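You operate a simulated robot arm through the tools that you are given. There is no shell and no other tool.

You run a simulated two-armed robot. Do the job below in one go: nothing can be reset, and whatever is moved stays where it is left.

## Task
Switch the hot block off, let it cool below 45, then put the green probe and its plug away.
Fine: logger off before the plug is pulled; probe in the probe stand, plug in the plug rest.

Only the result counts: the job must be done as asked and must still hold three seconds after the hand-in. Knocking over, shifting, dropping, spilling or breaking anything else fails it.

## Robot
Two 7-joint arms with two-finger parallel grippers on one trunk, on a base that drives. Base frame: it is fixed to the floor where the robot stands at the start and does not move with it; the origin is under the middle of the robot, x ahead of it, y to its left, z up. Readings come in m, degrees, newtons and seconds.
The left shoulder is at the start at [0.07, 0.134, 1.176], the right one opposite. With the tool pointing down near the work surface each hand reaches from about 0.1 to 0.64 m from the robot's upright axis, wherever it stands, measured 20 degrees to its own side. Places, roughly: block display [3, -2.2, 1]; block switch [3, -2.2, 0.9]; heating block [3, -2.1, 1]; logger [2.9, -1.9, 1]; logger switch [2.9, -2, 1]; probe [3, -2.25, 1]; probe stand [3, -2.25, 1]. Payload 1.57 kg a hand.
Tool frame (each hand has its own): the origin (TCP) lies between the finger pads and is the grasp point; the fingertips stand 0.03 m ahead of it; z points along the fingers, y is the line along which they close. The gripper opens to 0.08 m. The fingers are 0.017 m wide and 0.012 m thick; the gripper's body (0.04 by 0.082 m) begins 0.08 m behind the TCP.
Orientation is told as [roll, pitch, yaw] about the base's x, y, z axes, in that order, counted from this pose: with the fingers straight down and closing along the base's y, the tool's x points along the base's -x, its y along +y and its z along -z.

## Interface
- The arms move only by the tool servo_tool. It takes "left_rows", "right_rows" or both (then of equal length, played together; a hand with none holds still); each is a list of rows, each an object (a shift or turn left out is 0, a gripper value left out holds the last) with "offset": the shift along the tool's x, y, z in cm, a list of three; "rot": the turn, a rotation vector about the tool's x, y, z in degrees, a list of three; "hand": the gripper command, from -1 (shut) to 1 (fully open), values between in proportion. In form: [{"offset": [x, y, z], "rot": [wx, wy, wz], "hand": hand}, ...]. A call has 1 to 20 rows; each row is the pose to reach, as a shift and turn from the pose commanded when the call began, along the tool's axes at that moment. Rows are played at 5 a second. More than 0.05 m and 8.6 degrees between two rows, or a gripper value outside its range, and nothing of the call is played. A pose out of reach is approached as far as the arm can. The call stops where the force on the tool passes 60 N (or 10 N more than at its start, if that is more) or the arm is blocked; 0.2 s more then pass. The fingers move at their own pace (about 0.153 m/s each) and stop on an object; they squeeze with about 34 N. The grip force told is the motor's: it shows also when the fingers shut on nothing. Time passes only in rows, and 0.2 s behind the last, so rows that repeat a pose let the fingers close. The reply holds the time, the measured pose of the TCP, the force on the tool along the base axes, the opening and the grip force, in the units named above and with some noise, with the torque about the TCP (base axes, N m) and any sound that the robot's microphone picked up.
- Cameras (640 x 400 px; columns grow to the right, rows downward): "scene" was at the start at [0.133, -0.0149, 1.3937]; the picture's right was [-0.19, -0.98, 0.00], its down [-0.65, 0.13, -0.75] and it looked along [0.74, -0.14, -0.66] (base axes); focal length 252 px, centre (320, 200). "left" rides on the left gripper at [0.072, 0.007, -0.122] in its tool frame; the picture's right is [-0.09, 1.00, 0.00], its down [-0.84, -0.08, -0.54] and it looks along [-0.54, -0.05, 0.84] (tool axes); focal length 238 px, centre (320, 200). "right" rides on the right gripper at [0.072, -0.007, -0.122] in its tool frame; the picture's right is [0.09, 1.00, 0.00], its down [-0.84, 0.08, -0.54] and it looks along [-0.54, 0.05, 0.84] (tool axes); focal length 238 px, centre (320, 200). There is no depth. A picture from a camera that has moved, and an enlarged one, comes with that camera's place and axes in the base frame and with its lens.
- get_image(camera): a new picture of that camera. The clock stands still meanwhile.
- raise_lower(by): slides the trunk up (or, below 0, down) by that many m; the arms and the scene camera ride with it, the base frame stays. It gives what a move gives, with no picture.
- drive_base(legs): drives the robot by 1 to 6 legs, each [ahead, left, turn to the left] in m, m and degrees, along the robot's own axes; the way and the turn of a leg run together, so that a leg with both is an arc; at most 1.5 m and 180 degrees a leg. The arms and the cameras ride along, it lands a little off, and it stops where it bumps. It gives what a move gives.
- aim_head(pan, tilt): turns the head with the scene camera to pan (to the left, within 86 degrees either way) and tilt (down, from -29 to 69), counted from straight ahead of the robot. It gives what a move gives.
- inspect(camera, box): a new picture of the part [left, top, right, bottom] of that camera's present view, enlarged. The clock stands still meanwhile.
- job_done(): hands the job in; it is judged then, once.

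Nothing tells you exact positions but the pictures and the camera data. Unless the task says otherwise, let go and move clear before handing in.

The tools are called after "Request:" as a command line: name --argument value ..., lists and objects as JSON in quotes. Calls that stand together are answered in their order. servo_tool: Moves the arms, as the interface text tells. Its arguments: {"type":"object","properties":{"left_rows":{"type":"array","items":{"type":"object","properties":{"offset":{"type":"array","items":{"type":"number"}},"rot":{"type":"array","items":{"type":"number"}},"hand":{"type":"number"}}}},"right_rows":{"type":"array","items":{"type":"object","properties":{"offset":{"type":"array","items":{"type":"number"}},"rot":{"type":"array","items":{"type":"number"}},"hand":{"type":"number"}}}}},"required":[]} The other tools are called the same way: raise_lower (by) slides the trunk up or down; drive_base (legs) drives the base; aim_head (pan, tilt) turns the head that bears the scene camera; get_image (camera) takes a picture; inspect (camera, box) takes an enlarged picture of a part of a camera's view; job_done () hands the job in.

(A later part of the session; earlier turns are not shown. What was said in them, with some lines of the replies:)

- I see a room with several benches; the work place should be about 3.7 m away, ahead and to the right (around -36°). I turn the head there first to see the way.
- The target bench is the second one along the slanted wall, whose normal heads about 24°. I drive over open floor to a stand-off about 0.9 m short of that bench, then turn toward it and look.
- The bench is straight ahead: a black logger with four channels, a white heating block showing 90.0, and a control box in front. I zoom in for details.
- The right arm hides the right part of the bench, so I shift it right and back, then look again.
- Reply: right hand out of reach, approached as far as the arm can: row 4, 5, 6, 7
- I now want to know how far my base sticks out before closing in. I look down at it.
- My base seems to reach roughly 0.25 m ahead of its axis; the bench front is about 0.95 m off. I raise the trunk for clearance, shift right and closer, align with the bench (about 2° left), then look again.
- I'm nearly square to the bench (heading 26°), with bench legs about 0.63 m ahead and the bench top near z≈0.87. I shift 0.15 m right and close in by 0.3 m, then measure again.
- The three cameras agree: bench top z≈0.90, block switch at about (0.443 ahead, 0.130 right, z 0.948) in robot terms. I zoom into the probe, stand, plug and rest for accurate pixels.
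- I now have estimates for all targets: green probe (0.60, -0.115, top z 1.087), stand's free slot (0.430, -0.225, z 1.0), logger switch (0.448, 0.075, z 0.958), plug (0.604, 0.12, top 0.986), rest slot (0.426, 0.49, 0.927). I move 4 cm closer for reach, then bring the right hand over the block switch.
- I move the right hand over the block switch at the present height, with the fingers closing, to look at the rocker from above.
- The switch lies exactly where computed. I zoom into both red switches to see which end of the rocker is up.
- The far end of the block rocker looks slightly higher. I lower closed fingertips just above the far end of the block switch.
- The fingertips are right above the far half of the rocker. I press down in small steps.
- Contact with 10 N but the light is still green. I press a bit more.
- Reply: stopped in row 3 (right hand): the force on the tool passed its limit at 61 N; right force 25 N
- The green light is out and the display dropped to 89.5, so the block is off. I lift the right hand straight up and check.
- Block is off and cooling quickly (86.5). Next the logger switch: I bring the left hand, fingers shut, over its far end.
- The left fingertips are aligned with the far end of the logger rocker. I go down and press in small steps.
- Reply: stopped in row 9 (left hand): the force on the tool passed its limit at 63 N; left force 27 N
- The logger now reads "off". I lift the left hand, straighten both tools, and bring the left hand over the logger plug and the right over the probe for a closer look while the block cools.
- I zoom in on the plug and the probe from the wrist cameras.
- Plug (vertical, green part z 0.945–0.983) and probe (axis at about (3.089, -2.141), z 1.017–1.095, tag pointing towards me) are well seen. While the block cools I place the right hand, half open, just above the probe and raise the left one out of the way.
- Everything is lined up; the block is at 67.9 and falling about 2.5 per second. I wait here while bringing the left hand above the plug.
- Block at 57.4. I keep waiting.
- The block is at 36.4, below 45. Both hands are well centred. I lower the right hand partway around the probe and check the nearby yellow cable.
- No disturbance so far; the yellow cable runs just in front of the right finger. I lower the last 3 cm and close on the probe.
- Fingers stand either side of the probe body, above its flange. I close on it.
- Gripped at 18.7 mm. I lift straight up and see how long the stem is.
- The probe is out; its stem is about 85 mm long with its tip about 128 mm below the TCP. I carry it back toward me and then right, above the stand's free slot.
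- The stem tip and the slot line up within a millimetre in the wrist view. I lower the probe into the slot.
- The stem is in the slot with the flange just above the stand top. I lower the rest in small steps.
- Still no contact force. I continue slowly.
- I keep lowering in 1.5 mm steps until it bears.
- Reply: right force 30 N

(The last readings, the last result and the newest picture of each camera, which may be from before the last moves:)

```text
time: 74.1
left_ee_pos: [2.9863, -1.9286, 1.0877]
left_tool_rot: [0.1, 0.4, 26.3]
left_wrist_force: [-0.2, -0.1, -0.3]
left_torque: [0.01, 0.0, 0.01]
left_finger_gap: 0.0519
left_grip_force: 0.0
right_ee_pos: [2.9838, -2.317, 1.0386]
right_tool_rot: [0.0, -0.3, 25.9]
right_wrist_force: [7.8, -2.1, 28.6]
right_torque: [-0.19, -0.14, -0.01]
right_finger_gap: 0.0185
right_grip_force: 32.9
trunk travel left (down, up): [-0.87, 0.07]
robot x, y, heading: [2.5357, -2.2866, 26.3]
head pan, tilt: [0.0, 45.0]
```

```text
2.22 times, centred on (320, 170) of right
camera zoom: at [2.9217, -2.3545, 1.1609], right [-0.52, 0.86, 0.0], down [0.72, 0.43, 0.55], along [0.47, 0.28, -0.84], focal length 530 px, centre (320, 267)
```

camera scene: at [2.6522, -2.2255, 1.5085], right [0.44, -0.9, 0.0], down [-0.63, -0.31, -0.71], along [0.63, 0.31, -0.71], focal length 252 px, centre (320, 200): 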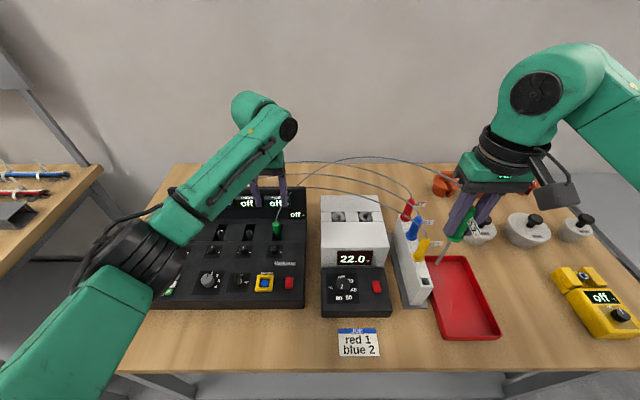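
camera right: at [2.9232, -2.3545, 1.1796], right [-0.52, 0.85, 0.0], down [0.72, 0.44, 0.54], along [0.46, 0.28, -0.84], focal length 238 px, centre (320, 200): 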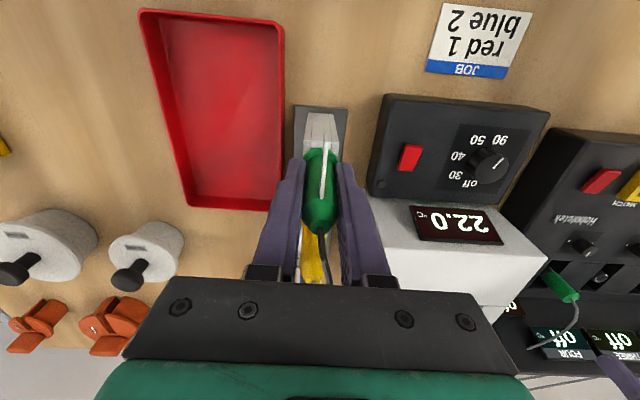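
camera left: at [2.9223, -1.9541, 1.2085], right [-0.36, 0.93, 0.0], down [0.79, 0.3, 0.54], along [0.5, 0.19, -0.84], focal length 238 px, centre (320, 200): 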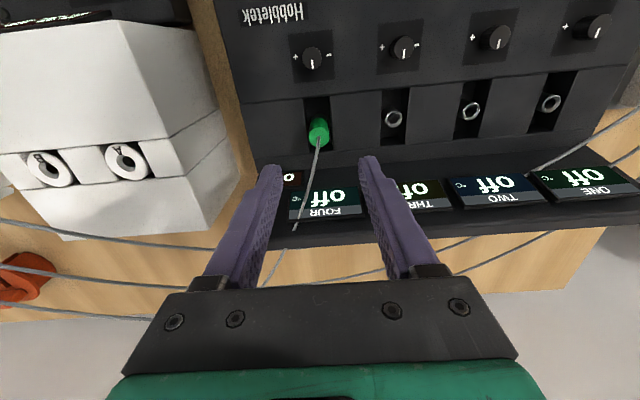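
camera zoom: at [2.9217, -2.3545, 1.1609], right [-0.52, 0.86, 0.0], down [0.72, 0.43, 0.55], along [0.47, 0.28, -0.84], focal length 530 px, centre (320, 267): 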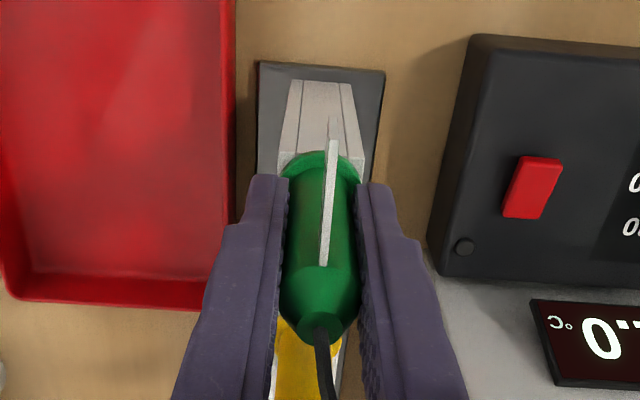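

It bears on the stand (about 29 N). I ease off slightly, open, and rise clear.

Request:
servo_tool --right_rows '[{"offset": [0, 0, -0.15]}, {"offset": [0, 0, -0.15], "hand": 0.2}, {"offset": [0, 0, -0.15], "hand": 0.2}, {"offset": [0, 0, -0.15], "hand": 0.2}]'

Request:
inspect --camera "right" --box '[220, 60, 420, 260]'

Request:
inspect --camera "scene" --box '[390, 220, 470, 290]'

```text
time: 75.1
left_ee_pos: [2.9881, -1.9291, 1.0865]
left_tool_rot: [0.1, 0.4, 26.3]
left_wrist_force: [0.4, 0.4, 0.6]
left_torque: [-0.02, 0.0, 0.01]
left_finger_gap: 0.052
left_grip_force: 0.0
right_ee_pos: [2.9835, -2.3169, 1.037]
right_tool_rot: [0.1, 0.3, 26.0]
right_wrist_force: [-0.6, 0.8, -0.3]
right_torque: [0.01, 0.0, 0.01]
right_finger_gap: 0.048
right_grip_force: 0.1
trunk travel left (down, up): [-0.87, 0.07]
robot x, y, heading: [2.5322, -2.284, 26.4]
head pan, tilt: [0.0, 45.0]
```

```text
2.00 times, centred on (320, 160) of right
camera zoom: at [2.9229, -2.3541, 1.1602], right [-0.52, 0.85, 0.0], down [0.72, 0.44, 0.54], along [0.46, 0.28, -0.84], focal length 477 px, centre (320, 280)
```

zoom: 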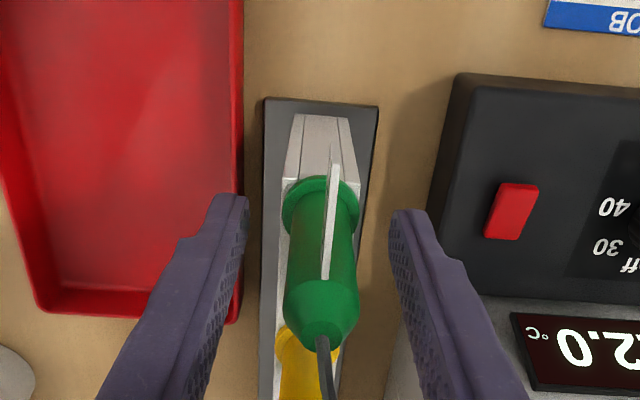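

```text
5.71 times, centred on (430, 255) of scene
camera zoom: at [2.6519, -2.2256, 1.5085], right [0.44, -0.9, 0.0], down [-0.63, -0.31, -0.71], along [0.63, 0.31, -0.71], focal length 1442 px, centre (-309, -114)
```

zoom: 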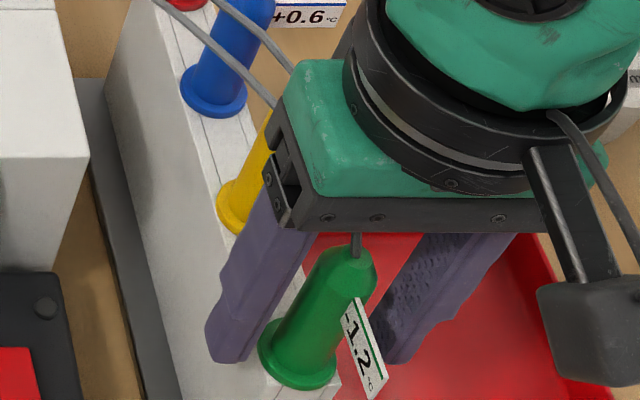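

The green probe stands upright and released in the stand. I lift the right hand up and away to the right.

Request:
servo_tool --right_rows '[{"offset": [0, 0, -2]}, {"offset": [0, 0, -4]}, {"offset": [0, 0, -6]}, {"offset": [0, 0, -9]}, {"offset": [0, 0, -12]}, {"offset": [0, 0, -16]}, {"offset": [2, -4, -20]}, {"offset": [4, -8, -22]}, {"offset": [4, -8, -22]}]'

Request:
get_image --camera "scene"

Request:
inspect --camera "scene" --box '[370, 190, 498, 310]'

Request:
get_image --camera "left"

```text
refused: row 7 steps farther than a row can; nothing moved
```

```text
taken
camera scene: at [2.6519, -2.2256, 1.5085], right [0.44, -0.9, 0.0], down [-0.63, -0.31, -0.71], along [0.63, 0.31, -0.71], focal length 252 px, centre (320, 200)
```

scene: 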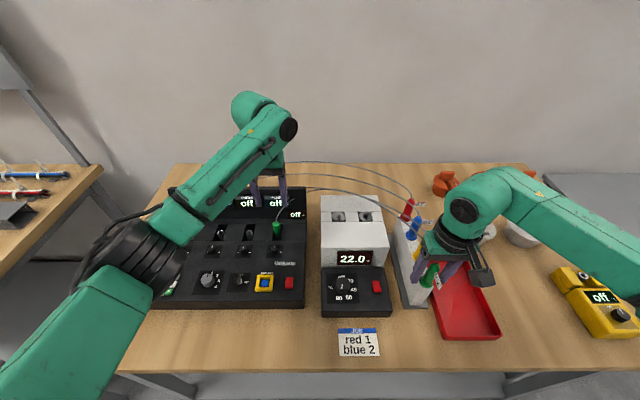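

```text
3.33 times, centred on (434, 250) of scene
camera zoom: at [2.6519, -2.2256, 1.5085], right [0.44, -0.9, 0.0], down [-0.63, -0.31, -0.71], along [0.63, 0.31, -0.71], focal length 842 px, centre (-60, 33)
```

zoom: 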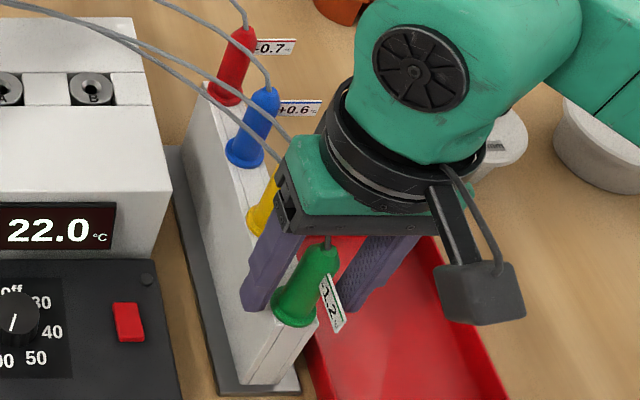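

```text
taken
camera left: at [2.9222, -1.9541, 1.2085], right [-0.36, 0.93, 0.0], down [0.79, 0.3, 0.54], along [0.5, 0.19, -0.84], focal length 238 px, centre (320, 200)
```

left: 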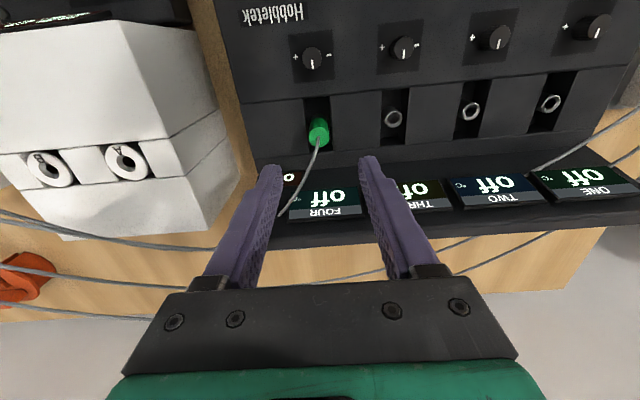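

One row was too big a step, so nothing moved. I repeat the retreat with smaller steps.

Request:
servo_tool --right_rows '[{"offset": [0, 0, -2]}, {"offset": [0, 0, -4]}, {"offset": [0, 0, -6]}, {"offset": [0, 0, -9]}, {"offset": [0, 0, -12]}, {"offset": [0, 0, -16]}, {"offset": [1, -2, -19]}, {"offset": [2, -5, -21]}, {"offset": [4, -8, -22]}, {"offset": [4, -8, -22]}]'

Request:
get_image --camera "scene"

Request:
inspect --camera "scene" --box '[370, 190, 498, 310]'

```text
time: 77.3
left_ee_pos: [2.989, -1.9293, 1.0869]
left_tool_rot: [0.1, 0.4, 26.3]
left_wrist_force: [0.1, 0.1, -1.0]
left_torque: [-0.02, 0.02, 0.0]
left_finger_gap: 0.0522
left_grip_force: 0.1
right_ee_pos: [2.9829, -2.4057, 1.2592]
right_tool_rot: [0.1, 0.2, 25.9]
right_wrist_force: [-0.6, -0.2, -0.6]
right_torque: [0.0, -0.03, 0.03]
right_finger_gap: 0.0478
right_grip_force: 0.1
trunk travel left (down, up): [-0.87, 0.07]
robot x, y, heading: [2.5322, -2.2827, 26.3]
head pan, tilt: [0.0, 45.0]
```

```text
taken
camera scene: at [2.6519, -2.225, 1.5085], right [0.44, -0.9, 0.0], down [-0.63, -0.31, -0.71], along [0.63, 0.31, -0.71], focal length 252 px, centre (320, 200)
```

scene: 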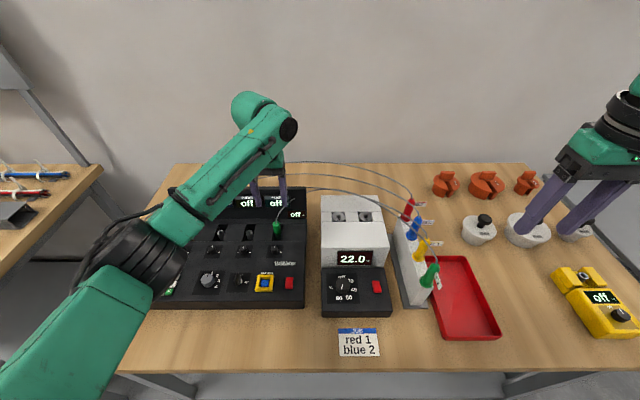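

```text
3.33 times, centred on (434, 250) of scene
camera zoom: at [2.6519, -2.225, 1.5085], right [0.44, -0.9, 0.0], down [-0.63, -0.31, -0.71], along [0.63, 0.31, -0.71], focal length 842 px, centre (-60, 33)
```

zoom: 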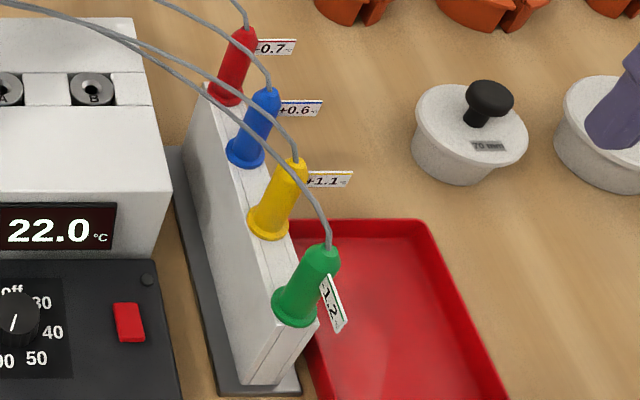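

The probe is properly seated like its neighbours. Now the plug: I lower the left hand around it.

Request:
servo_tool --left_rows '[{"offset": [0, 0, 2]}, {"offset": [0, 0, 4]}, {"offset": [0, 0, 6]}, {"offset": [0, 0, 8]}, {"offset": [0, 0, 9]}, {"offset": [0, 0, 10]}, {"offset": [0, 0, 10]}]'

Request:
get_image --camera "left"

Request:
inspect --camera "scene" --box '[230, 180, 330, 250]'

```text
time: 78.9
left_ee_pos: [2.9868, -1.9286, 0.9873]
left_tool_rot: [0.1, 0.4, 26.3]
left_wrist_force: [0.9, 0.7, -0.2]
left_torque: [-0.02, -0.01, 0.02]
left_finger_gap: 0.0519
left_grip_force: 0.1
right_ee_pos: [2.9833, -2.4065, 1.2586]
right_tool_rot: [0.1, 0.2, 26.0]
right_wrist_force: [1.4, 0.4, -0.3]
right_torque: [0.03, 0.0, 0.01]
right_finger_gap: 0.0479
right_grip_force: 0.0
trunk travel left (down, up): [-0.87, 0.07]
robot x, y, heading: [2.5311, -2.2851, 26.2]
head pan, tilt: [0.0, 45.0]
```

```text
taken
camera left: at [2.9204, -1.9545, 1.1087], right [-0.36, 0.93, 0.0], down [0.79, 0.3, 0.54], along [0.5, 0.19, -0.84], focal length 238 px, centre (320, 200)
```

left: 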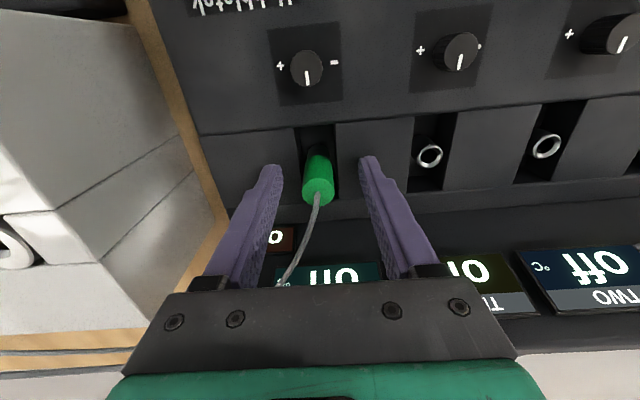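

```text
5.71 times, centred on (280, 215) of scene
camera zoom: at [2.6518, -2.2258, 1.5086], right [0.44, -0.9, 0.0], down [-0.63, -0.31, -0.71], along [0.63, 0.31, -0.71], focal length 1442 px, centre (549, 114)
```

zoom: 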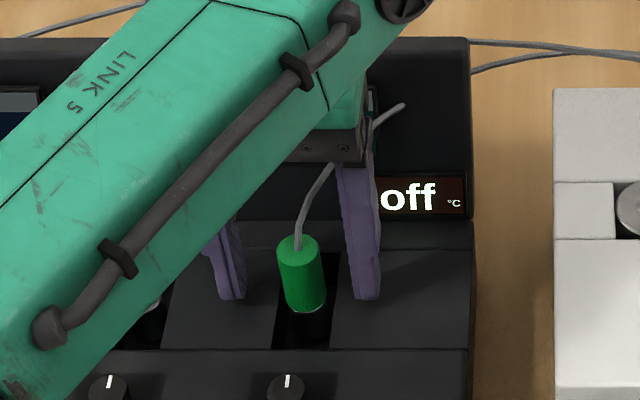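

Fingers are on either side of the plug. I go 3 mm lower and close.

Request:
servo_tool --left_rows '[{"offset": [0, 0, 0.3]}, {"offset": [0, 0, 0.3], "hand": -1}, {"offset": [0, 0, 0.3]}, {"offset": [0, 0, 0.3]}, {"offset": [0, 0, 0.3]}]'

Request:
get_image --camera "left"

```text
time: 80.1
left_ee_pos: [2.9871, -1.9294, 0.9834]
left_tool_rot: [0.1, 0.3, 26.3]
left_wrist_force: [0.2, -4.9, -2.5]
left_torque: [-0.2, -0.1, 0.01]
left_finger_gap: 0.0178
left_grip_force: 33.0
right_ee_pos: [2.9838, -2.4083, 1.2572]
right_tool_rot: [0.2, 0.3, 26.0]
right_wrist_force: [0.0, -0.5, -0.4]
right_torque: [0.01, -0.01, -0.01]
right_finger_gap: 0.048
right_grip_force: 0.0
trunk travel left (down, up): [-0.87, 0.07]
robot x, y, heading: [2.5327, -2.2856, 26.4]
head pan, tilt: [0.0, 45.0]
```

```text
taken
camera left: at [2.9213, -1.9555, 1.1058], right [-0.36, 0.93, 0.0], down [0.79, 0.3, 0.54], along [0.5, 0.19, -0.84], focal length 238 px, centre (320, 200)
```

left: 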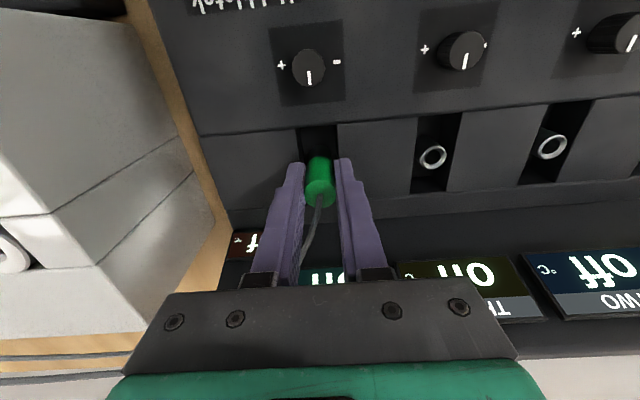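

Gripped at 17.8 mm. I pull straight up slowly.

Request:
servo_tool --left_rows '[{"offset": [0, 0, -0.5]}, {"offset": [0, 0, -1]}, {"offset": [0, 0, -1.5]}, {"offset": [0, 0, -2.5]}, {"offset": [0, 0, -4]}, {"offset": [0, 0, -6]}, {"offset": [0, 0, -8]}, {"offset": [0, 0, -8]}]'

Request:
get_image --camera "left"

Request:
inspect --camera "scene" --box '[230, 160, 330, 250]'

Request:
get_image --camera "scene"

```text
time: 81.9
left_ee_pos: [2.9885, -1.9271, 1.0633]
left_tool_rot: [0.1, 0.4, 26.3]
left_wrist_force: [0.0, -0.3, 0.5]
left_torque: [0.0, -0.05, 0.04]
left_finger_gap: 0.0179
left_grip_force: 32.4
right_ee_pos: [2.9832, -2.4058, 1.2588]
right_tool_rot: [0.1, 0.2, 26.0]
right_wrist_force: [-0.1, -0.7, 0.5]
right_torque: [-0.01, 0.02, 0.02]
right_finger_gap: 0.0481
right_grip_force: 0.0
trunk travel left (down, up): [-0.87, 0.07]
robot x, y, heading: [2.5329, -2.2886, 26.4]
head pan, tilt: [0.0, 45.0]
```

```text
taken
camera left: at [2.9217, -1.9539, 1.1861], right [-0.36, 0.93, 0.0], down [0.79, 0.3, 0.54], along [0.5, 0.19, -0.84], focal length 238 px, centre (320, 200)
```

left: 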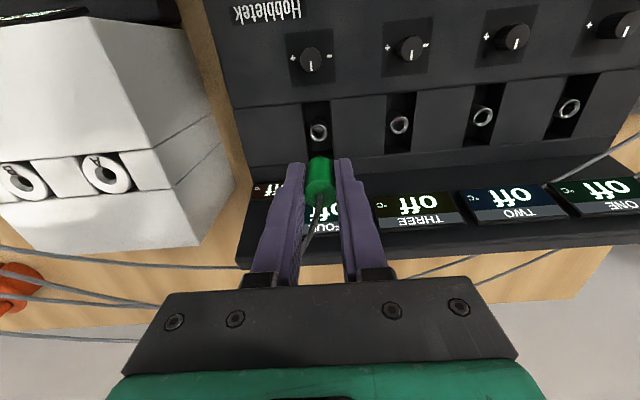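

```text
4.44 times, centred on (280, 205) of scene
camera zoom: at [2.6519, -2.2257, 1.5085], right [0.44, -0.9, 0.0], down [-0.63, -0.31, -0.71], along [0.63, 0.31, -0.71], focal length 1122 px, centre (498, 178)
```

zoom: 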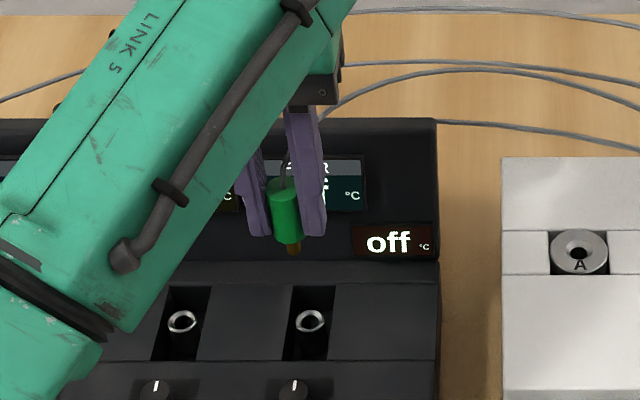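

```text
taken
camera scene: at [2.6519, -2.2257, 1.5085], right [0.44, -0.9, 0.0], down [-0.63, -0.31, -0.71], along [0.63, 0.31, -0.71], focal length 252 px, centre (320, 200)
```

scene: 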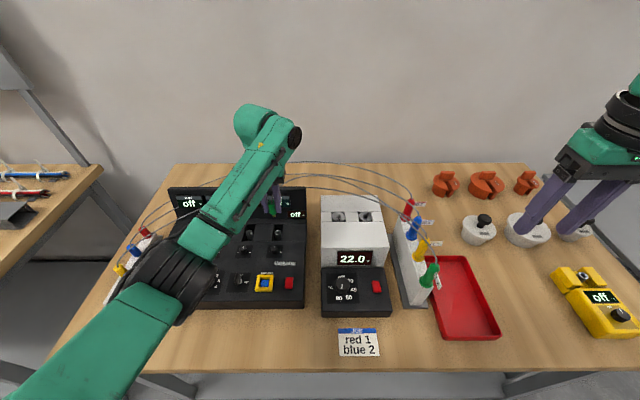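

The plug is out, with a short pin below it. I carry it back toward me and to the left, above the plug rest, staying high over the logger.

Request:
servo_tool --left_rows '[{"offset": [1, 0, -3]}, {"offset": [5, 0, -3.5]}, {"offset": [9, 0, -3.5]}, {"offset": [13, 2, -3.5]}, {"offset": [15.5, 6, -3.5]}, {"offset": [16.5, 10.5, -3.5]}, {"offset": [17.8, 15, -3.5]}, {"offset": [17.8, 19.5, -3.5]}, {"offset": [17.8, 24, -3.5]}, {"offset": [17.8, 28.5, -3.5]}, {"offset": [17.8, 33, -3.5]}, {"offset": [17.8, 36.9, -3.5]}, {"offset": [17.8, 36.9, -3.5]}, {"offset": [17.8, 36.9, -3.5]}]'

Request:
get_image --camera "left"

Request:
get_image --camera "scene"

Request:
inspect --camera "left" --box '[260, 80, 380, 220]'

Request:
inspect --camera "scene" --box '[80, 220, 180, 310]'

```text
time: 84.9
left_ee_pos: [2.6649, -1.6766, 1.1011]
left_tool_rot: [0.1, 0.3, 26.3]
left_wrist_force: [-0.1, 0.0, -0.2]
left_torque: [0.02, -0.02, -0.01]
left_finger_gap: 0.0179
left_grip_force: 32.6
right_ee_pos: [2.9839, -2.4069, 1.2582]
right_tool_rot: [0.2, 0.1, 26.1]
right_wrist_force: [-0.3, -0.1, 0.6]
right_torque: [-0.04, 0.0, 0.02]
right_finger_gap: 0.048
right_grip_force: 0.0
trunk travel left (down, up): [-0.87, 0.07]
robot x, y, heading: [2.5344, -2.2839, 26.1]
head pan, tilt: [0.0, 45.0]
```

```text
taken
camera left: at [2.5983, -1.7027, 1.2236], right [-0.36, 0.93, 0.0], down [0.79, 0.3, 0.54], along [0.5, 0.19, -0.84], focal length 238 px, centre (320, 200)
```

left: 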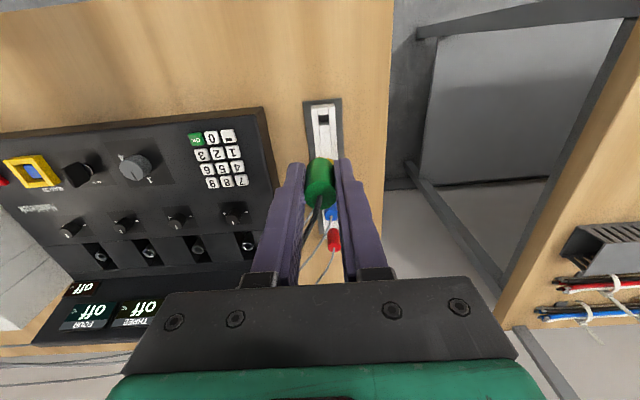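

```text
taken
camera scene: at [2.6517, -2.2261, 1.5086], right [0.44, -0.9, 0.0], down [-0.63, -0.31, -0.71], along [0.63, 0.31, -0.71], focal length 252 px, centre (320, 200)
```

scene: 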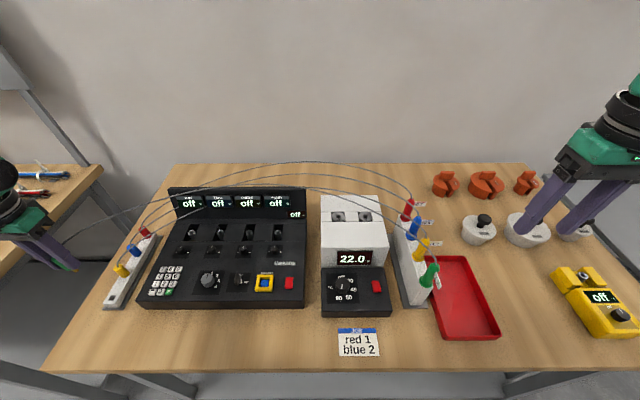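

```text
2.86 times, centred on (320, 150) of left
camera zoom: at [2.5983, -1.7027, 1.2236], right [-0.36, 0.93, 0.0], down [0.79, 0.3, 0.54], along [0.5, 0.19, -0.84], focal length 681 px, centre (320, 343)
```

zoom: 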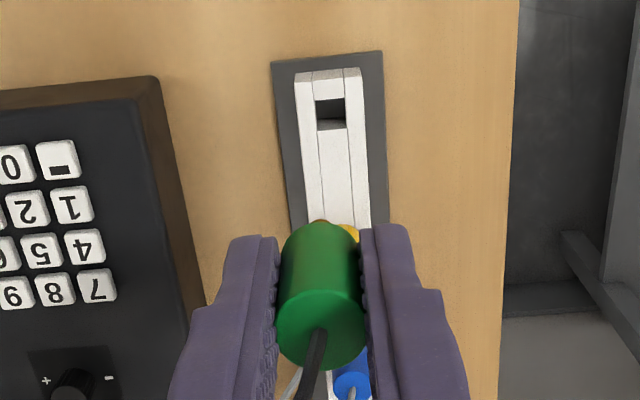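

```text
4.44 times, centred on (130, 265) of scene
camera zoom: at [2.6517, -2.2261, 1.5086], right [0.44, -0.9, 0.0], down [-0.63, -0.31, -0.71], along [0.63, 0.31, -0.71], focal length 1122 px, centre (1164, -89)
```

zoom: 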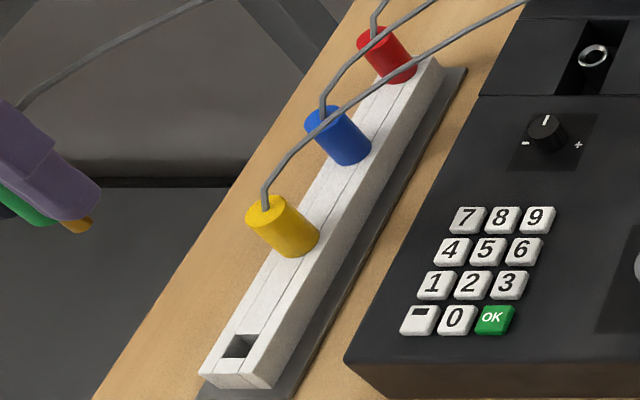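

The rest's free hole lies about 3 mm further ahead and 4 mm further left of the TCP. I correct and descend to just above it, then check again.

Request:
servo_tool --left_rows '[{"offset": [-0.3, 0.42, 0]}, {"offset": [-0.3, 0.42, 3]}, {"offset": [-0.3, 0.42, 6]}, {"offset": [-0.3, 0.42, 8.5]}, {"offset": [-0.3, 0.42, 9.5]}, {"offset": [-0.3, 0.42, 9.5]}]'

Request:
inspect --camera "left" --box '[260, 80, 380, 220]'

Request:
inspect --camera "scene" --box '[80, 230, 180, 320]'

```text
time: 86.3
left_ee_pos: [2.6649, -1.6704, 1.0053]
left_tool_rot: [0.1, 0.4, 26.3]
left_wrist_force: [-0.8, 0.9, 0.0]
left_torque: [0.02, -0.03, 0.0]
left_finger_gap: 0.018
left_grip_force: 32.8
right_ee_pos: [2.9846, -2.4064, 1.2583]
right_tool_rot: [0.0, 0.0, 26.1]
right_wrist_force: [0.4, 0.0, 0.0]
right_torque: [-0.02, -0.01, -0.01]
right_finger_gap: 0.0481
right_grip_force: 0.1
trunk travel left (down, up): [-0.87, 0.07]
robot x, y, heading: [2.5329, -2.2853, 26.2]
head pan, tilt: [0.0, 45.0]
```

```text
2.86 times, centred on (320, 150) of left
camera zoom: at [2.5985, -1.6972, 1.1271], right [-0.36, 0.93, 0.0], down [0.79, 0.3, 0.54], along [0.5, 0.19, -0.84], focal length 681 px, centre (320, 343)
```

zoom: 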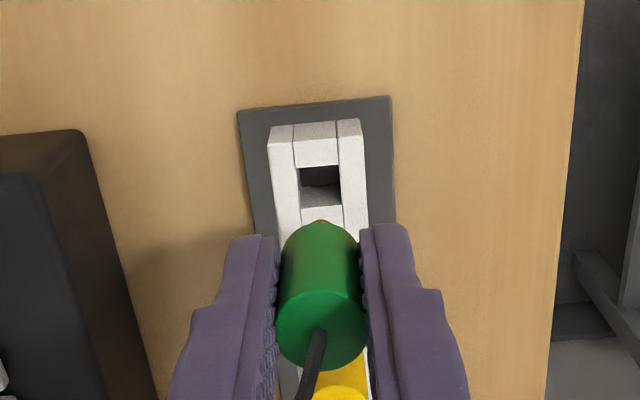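

```text
4.44 times, centred on (130, 275) of scene
camera zoom: at [2.6516, -2.2257, 1.5086], right [0.44, -0.9, 0.0], down [-0.63, -0.31, -0.71], along [0.63, 0.31, -0.71], focal length 1122 px, centre (1164, -133)
```

zoom: 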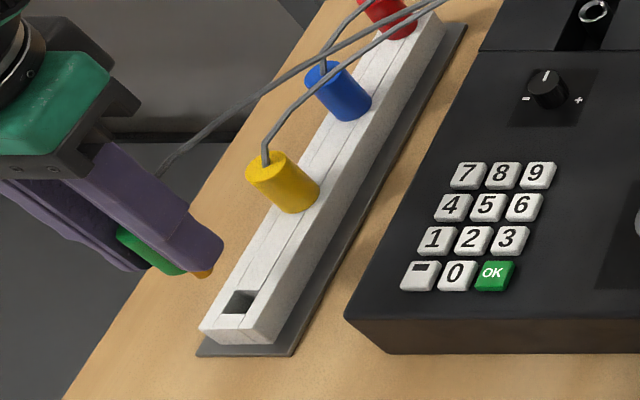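

Pin and hole are aligned to within a millimetre. I lower the plug into the rest.

Request:
servo_tool --left_rows '[{"offset": [0, 0, 1.5]}, {"offset": [0, 0, 2.5]}, {"offset": [0, 0, 3.2]}, {"offset": [0, 0, 3.7]}, {"offset": [0, 0, 4.0]}, {"offset": [0, 0, 4.0]}]'

Request:
inspect --camera "left" --box '[240, 80, 400, 240]'

Request:
inspect --camera "scene" --box '[80, 230, 180, 320]'

```text
time: 87.7
left_ee_pos: [2.6641, -1.6721, 0.965]
left_tool_rot: [0.0, 0.4, 26.2]
left_wrist_force: [0.7, -0.4, -0.5]
left_torque: [-0.03, -0.01, 0.0]
left_finger_gap: 0.0182
left_grip_force: 32.6
right_ee_pos: [2.9829, -2.4058, 1.2582]
right_tool_rot: [0.1, 0.2, 26.1]
right_wrist_force: [-1.3, -0.4, -0.2]
right_torque: [0.0, -0.03, 0.0]
right_finger_gap: 0.0481
right_grip_force: 0.0
trunk travel left (down, up): [-0.87, 0.07]
robot x, y, heading: [2.5332, -2.2837, 26.5]
head pan, tilt: [0.0, 45.0]
```

```text
2.50 times, centred on (320, 160) of left
camera zoom: at [2.5982, -1.6976, 1.0875], right [-0.36, 0.93, 0.0], down [0.79, 0.3, 0.54], along [0.5, 0.19, -0.84], focal length 596 px, centre (320, 300)
```

zoom: 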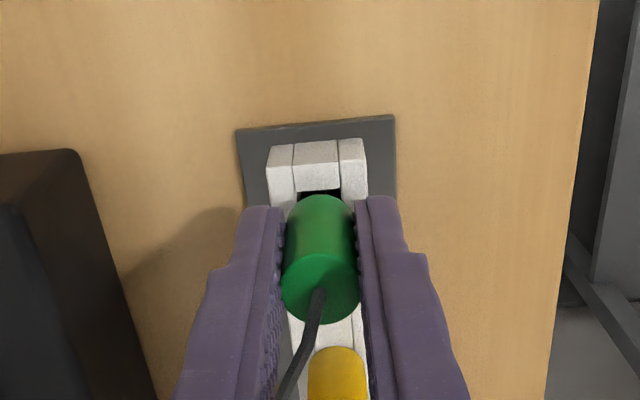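

```text
4.44 times, centred on (130, 275) of scene
camera zoom: at [2.6517, -2.2257, 1.5086], right [0.44, -0.9, 0.0], down [-0.63, -0.31, -0.71], along [0.63, 0.31, -0.71], focal length 1122 px, centre (1164, -133)
```

zoom: 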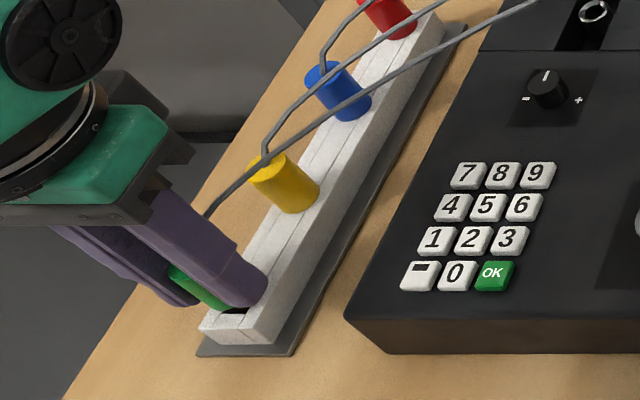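

No contact yet. I continue in small steps until the plug bears on the rest.

Request:
servo_tool --left_rows '[{"offset": [0, 0, 0.15]}, {"offset": [0, 0, 0.3]}, {"offset": [0, 0, 0.45]}, {"offset": [0, 0, 0.45]}]'

Request:
inspect --camera "left" --box '[240, 80, 400, 240]'

Request:
inspect --camera "scene" --box '[80, 240, 160, 320]'

```text
time: 88.7
left_ee_pos: [2.6646, -1.6716, 0.9611]
left_tool_rot: [0.1, 0.4, 26.2]
left_wrist_force: [0.7, -0.1, -0.2]
left_torque: [0.01, 0.0, 0.0]
left_finger_gap: 0.0181
left_grip_force: 32.8
right_ee_pos: [2.9837, -2.4058, 1.2577]
right_tool_rot: [0.1, 0.2, 26.0]
right_wrist_force: [1.0, -1.2, -0.5]
right_torque: [0.05, 0.0, -0.02]
right_finger_gap: 0.048
right_grip_force: 0.1
trunk travel left (down, up): [-0.87, 0.07]
robot x, y, heading: [2.535, -2.2852, 26.2]
head pan, tilt: [0.0, 45.0]
```

```text
2.50 times, centred on (320, 160) of left
camera zoom: at [2.5982, -1.6973, 1.083], right [-0.36, 0.93, 0.0], down [0.79, 0.3, 0.54], along [0.5, 0.19, -0.84], focal length 596 px, centre (320, 300)
```

zoom: 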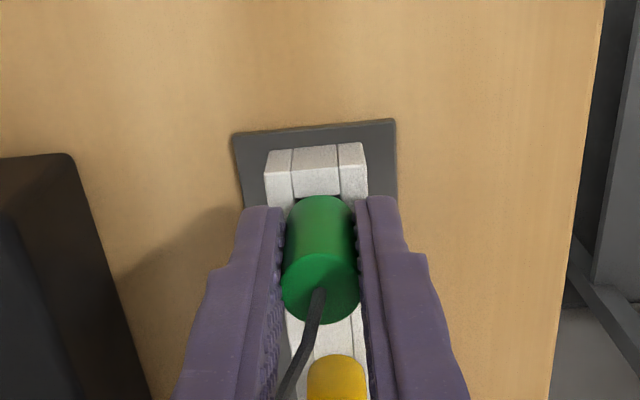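

```text
5.00 times, centred on (120, 280) of scene
camera zoom: at [2.6517, -2.2256, 1.5086], right [0.44, -0.9, 0.0], down [-0.63, -0.31, -0.71], along [0.63, 0.31, -0.71], focal length 1262 px, centre (1320, -200)
```

zoom: 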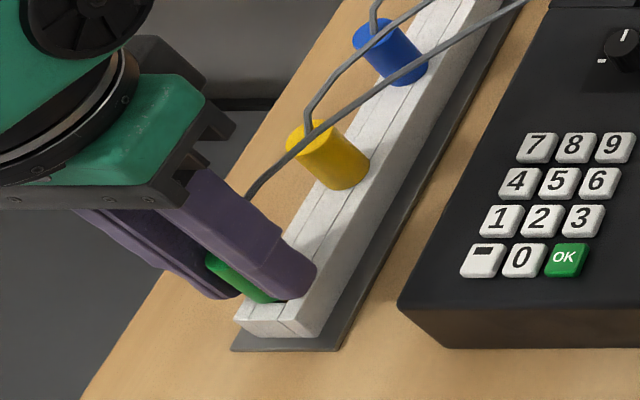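

The plug base covers the hole now; still no force. I continue.

Request:
servo_tool --left_rows '[{"offset": [0, 0, 0.15]}, {"offset": [0, 0, 0.3]}, {"offset": [0, 0, 0.3]}]'

```text
time: 89.5
left_ee_pos: [2.6638, -1.6715, 0.9573]
left_tool_rot: [0.1, 0.4, 26.3]
left_wrist_force: [-0.1, -0.5, 0.4]
left_torque: [0.04, 0.0, -0.03]
left_finger_gap: 0.0179
left_grip_force: 32.9
right_ee_pos: [2.9837, -2.406, 1.258]
right_tool_rot: [0.1, 0.2, 26.0]
right_wrist_force: [-0.2, 0.7, -0.5]
right_torque: [-0.01, 0.01, 0.0]
right_finger_gap: 0.0476
right_grip_force: 0.1
trunk travel left (down, up): [-0.87, 0.07]
robot x, y, heading: [2.5357, -2.2826, 26.0]
head pan, tilt: [0.0, 45.0]
```

Request:
inspect --camera "left" --box '[240, 80, 400, 240]'

Request:
inspect --camera "scene" --box '[80, 240, 160, 320]'

```text
2.50 times, centred on (320, 160) of left
camera zoom: at [2.5983, -1.6976, 1.0799], right [-0.36, 0.93, 0.0], down [0.79, 0.3, 0.54], along [0.5, 0.19, -0.84], focal length 596 px, centre (320, 300)
```

zoom: 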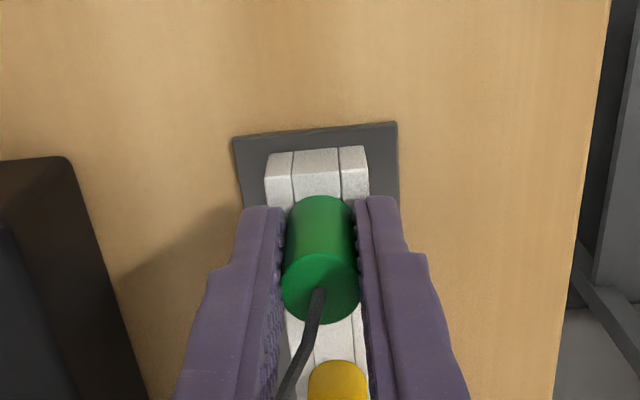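

```text
5.00 times, centred on (120, 280) of scene
camera zoom: at [2.6517, -2.2256, 1.5086], right [0.44, -0.9, 0.0], down [-0.63, -0.31, -0.71], along [0.63, 0.31, -0.71], focal length 1262 px, centre (1320, -200)
```

zoom: 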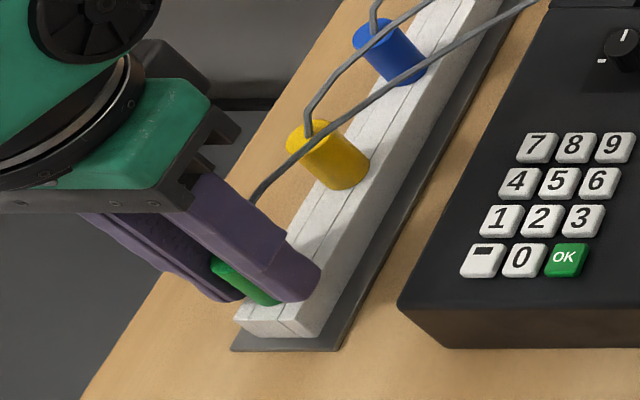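

Only a few millimetres remain. I go on in 1 mm steps.

Request:
servo_tool --left_rows '[{"offset": [0, 0, 0.1]}, {"offset": [0, 0, 0.2]}, {"offset": [0, 0, 0.2]}]'

```text
time: 90.3
left_ee_pos: [2.6645, -1.6718, 0.956]
left_tool_rot: [0.2, 0.2, 26.3]
left_wrist_force: [0.5, 2.0, 5.7]
left_torque: [0.0, 0.0, 0.0]
left_finger_gap: 0.018
left_grip_force: 32.8
right_ee_pos: [2.9835, -2.4082, 1.2579]
right_tool_rot: [0.2, 0.1, 26.0]
right_wrist_force: [-0.4, 0.1, -0.4]
right_torque: [-0.01, 0.02, -0.01]
right_finger_gap: 0.0479
right_grip_force: 0.1
trunk travel left (down, up): [-0.87, 0.07]
robot x, y, heading: [2.5347, -2.2902, 26.2]
head pan, tilt: [0.0, 45.0]
```

First contact (5.7 N). I press a touch more, then ease off and open.

Request:
servo_tool --left_rows '[{"offset": [0, 0, 0.1]}, {"offset": [0, 0, 0.1]}, {"offset": [0, 0, -0.05], "hand": 0}, {"offset": [0, 0, -0.05], "hand": 0}, {"offset": [0, 0, -0.05], "hand": 0}]'

Request:
inspect --camera "left" --box '[240, 80, 400, 240]'

Request:
inspect --camera "scene" --box '[80, 240, 160, 320]'

```text
time: 91.5
left_ee_pos: [2.6644, -1.6703, 0.958]
left_tool_rot: [0.2, 0.4, 26.3]
left_wrist_force: [0.1, -0.4, -0.2]
left_torque: [-0.02, 0.03, 0.0]
left_finger_gap: 0.0401
left_grip_force: 0.0
right_ee_pos: [2.9825, -2.4061, 1.2576]
right_tool_rot: [0.1, 0.0, 26.0]
right_wrist_force: [0.4, -0.1, 1.0]
right_torque: [0.01, 0.0, -0.01]
right_finger_gap: 0.048
right_grip_force: 0.1
trunk travel left (down, up): [-0.87, 0.07]
robot x, y, heading: [2.5326, -2.282, 26.4]
head pan, tilt: [0.0, 45.0]
```

```text
2.50 times, centred on (320, 160) of left
camera zoom: at [2.5984, -1.6975, 1.0787], right [-0.36, 0.93, 0.0], down [0.79, 0.3, 0.54], along [0.5, 0.19, -0.84], focal length 596 px, centre (320, 300)
```

zoom: 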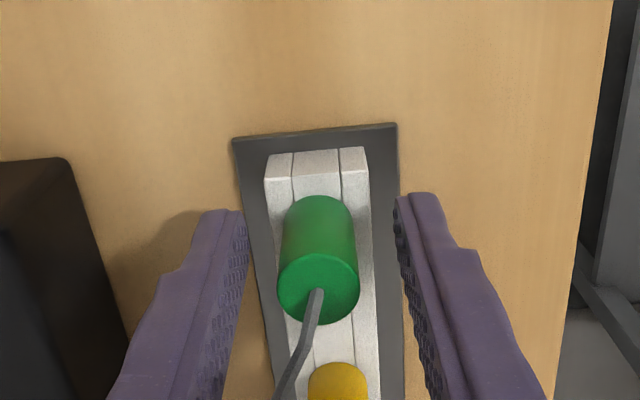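

```text
5.00 times, centred on (120, 280) of scene
camera zoom: at [2.6517, -2.2259, 1.5085], right [0.44, -0.9, 0.0], down [-0.63, -0.31, -0.71], along [0.63, 0.31, -0.71], focal length 1262 px, centre (1320, -200)
```

zoom: 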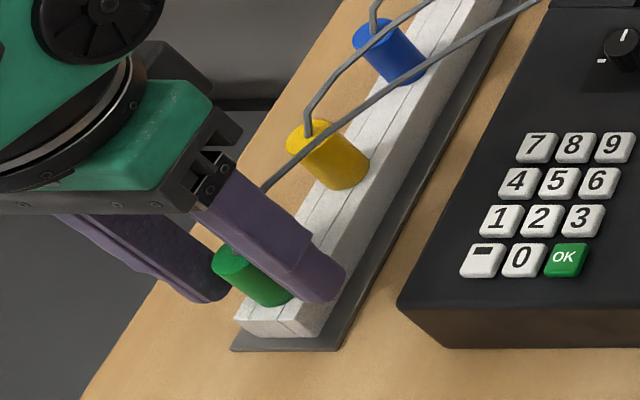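

The plug stands upright in the rest, released. I lift the left hand straight up, clear of it, and check everything.

Request:
servo_tool --left_rows '[{"offset": [0, 0, -1.5]}, {"offset": [0, 0, -3]}, {"offset": [0, 0, -5]}, {"offset": [0, 0, -8]}, {"offset": [0, 0, -12]}, {"offset": [0, 0, -16]}, {"offset": [1, 3, -19]}, {"offset": [3, 6, -21]}, {"offset": [3, 6, -21]}]'

Request:
get_image --camera "scene"

Request:
inspect --camera "scene" --box '[80, 210, 208, 320]'

Request:
inspect --camera "scene" --box '[240, 180, 460, 320]'

```text
time: 93.5
left_ee_pos: [2.6125, -1.6288, 1.1678]
left_tool_rot: [0.0, 0.3, 26.3]
left_wrist_force: [0.1, 0.7, 0.3]
left_torque: [-0.01, 0.0, 0.02]
left_finger_gap: 0.0396
left_grip_force: 0.1
right_ee_pos: [2.9842, -2.4072, 1.2582]
right_tool_rot: [0.2, 0.1, 26.0]
right_wrist_force: [0.3, -0.2, 0.2]
right_torque: [0.0, 0.05, 0.01]
right_finger_gap: 0.0478
right_grip_force: 0.0
trunk travel left (down, up): [-0.87, 0.07]
robot x, y, heading: [2.5349, -2.2872, 26.2]
head pan, tilt: [0.0, 45.0]
```

```text
taken
camera scene: at [2.6521, -2.2261, 1.5085], right [0.44, -0.9, 0.0], down [-0.63, -0.31, -0.71], along [0.63, 0.31, -0.71], focal length 252 px, centre (320, 200)
```

scene: 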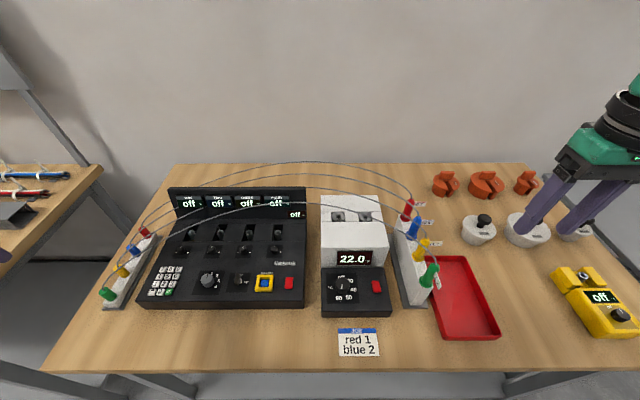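

```text
3.64 times, centred on (144, 265) of scene
camera zoom: at [2.6521, -2.2261, 1.5085], right [0.44, -0.9, 0.0], down [-0.63, -0.31, -0.71], along [0.63, 0.31, -0.71], focal length 918 px, centre (960, -36)
```

zoom: 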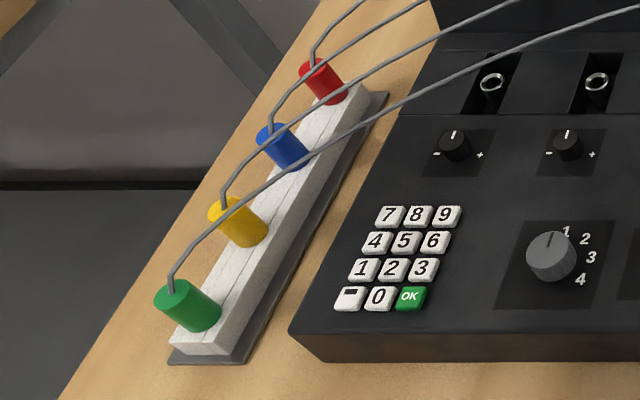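

```text
2.86 times, centred on (350, 250) of scene
camera zoom: at [2.6521, -2.2261, 1.5085], right [0.44, -0.9, 0.0], down [-0.63, -0.31, -0.71], along [0.63, 0.31, -0.71], focal length 721 px, centre (234, 57)
```

zoom: 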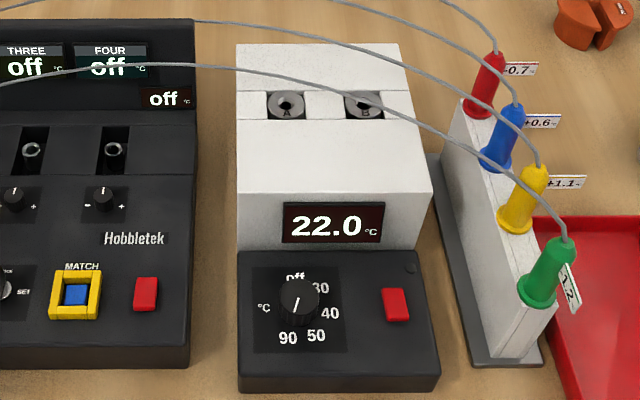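

The block is off at 22.0 and the logger is off. The green probe sits in the stand and its plug in the rest, like their neighbours, with both hands clear and nothing else disturbed. I hand in.

Request:
job_done

```text
The job is handed in.
```

The job is handed in. At the last look, everything was as you asked:

- **Hot block:** I switched it off and let it cool. The last check before I touched the probe read 36.4, and it is now at 22.0.
- **Logger:** I turned it off well before pulling the plug, and all its displays read "off".
- **Green probe:** It stands in the free slot of the probe stand, seated like its neighbours.
- **Green plug:** It sits in the free hole of the plug rest, in line with the other three.

Both hands are open and clear of the equipment, and I saw nothing else moved or knocked over.
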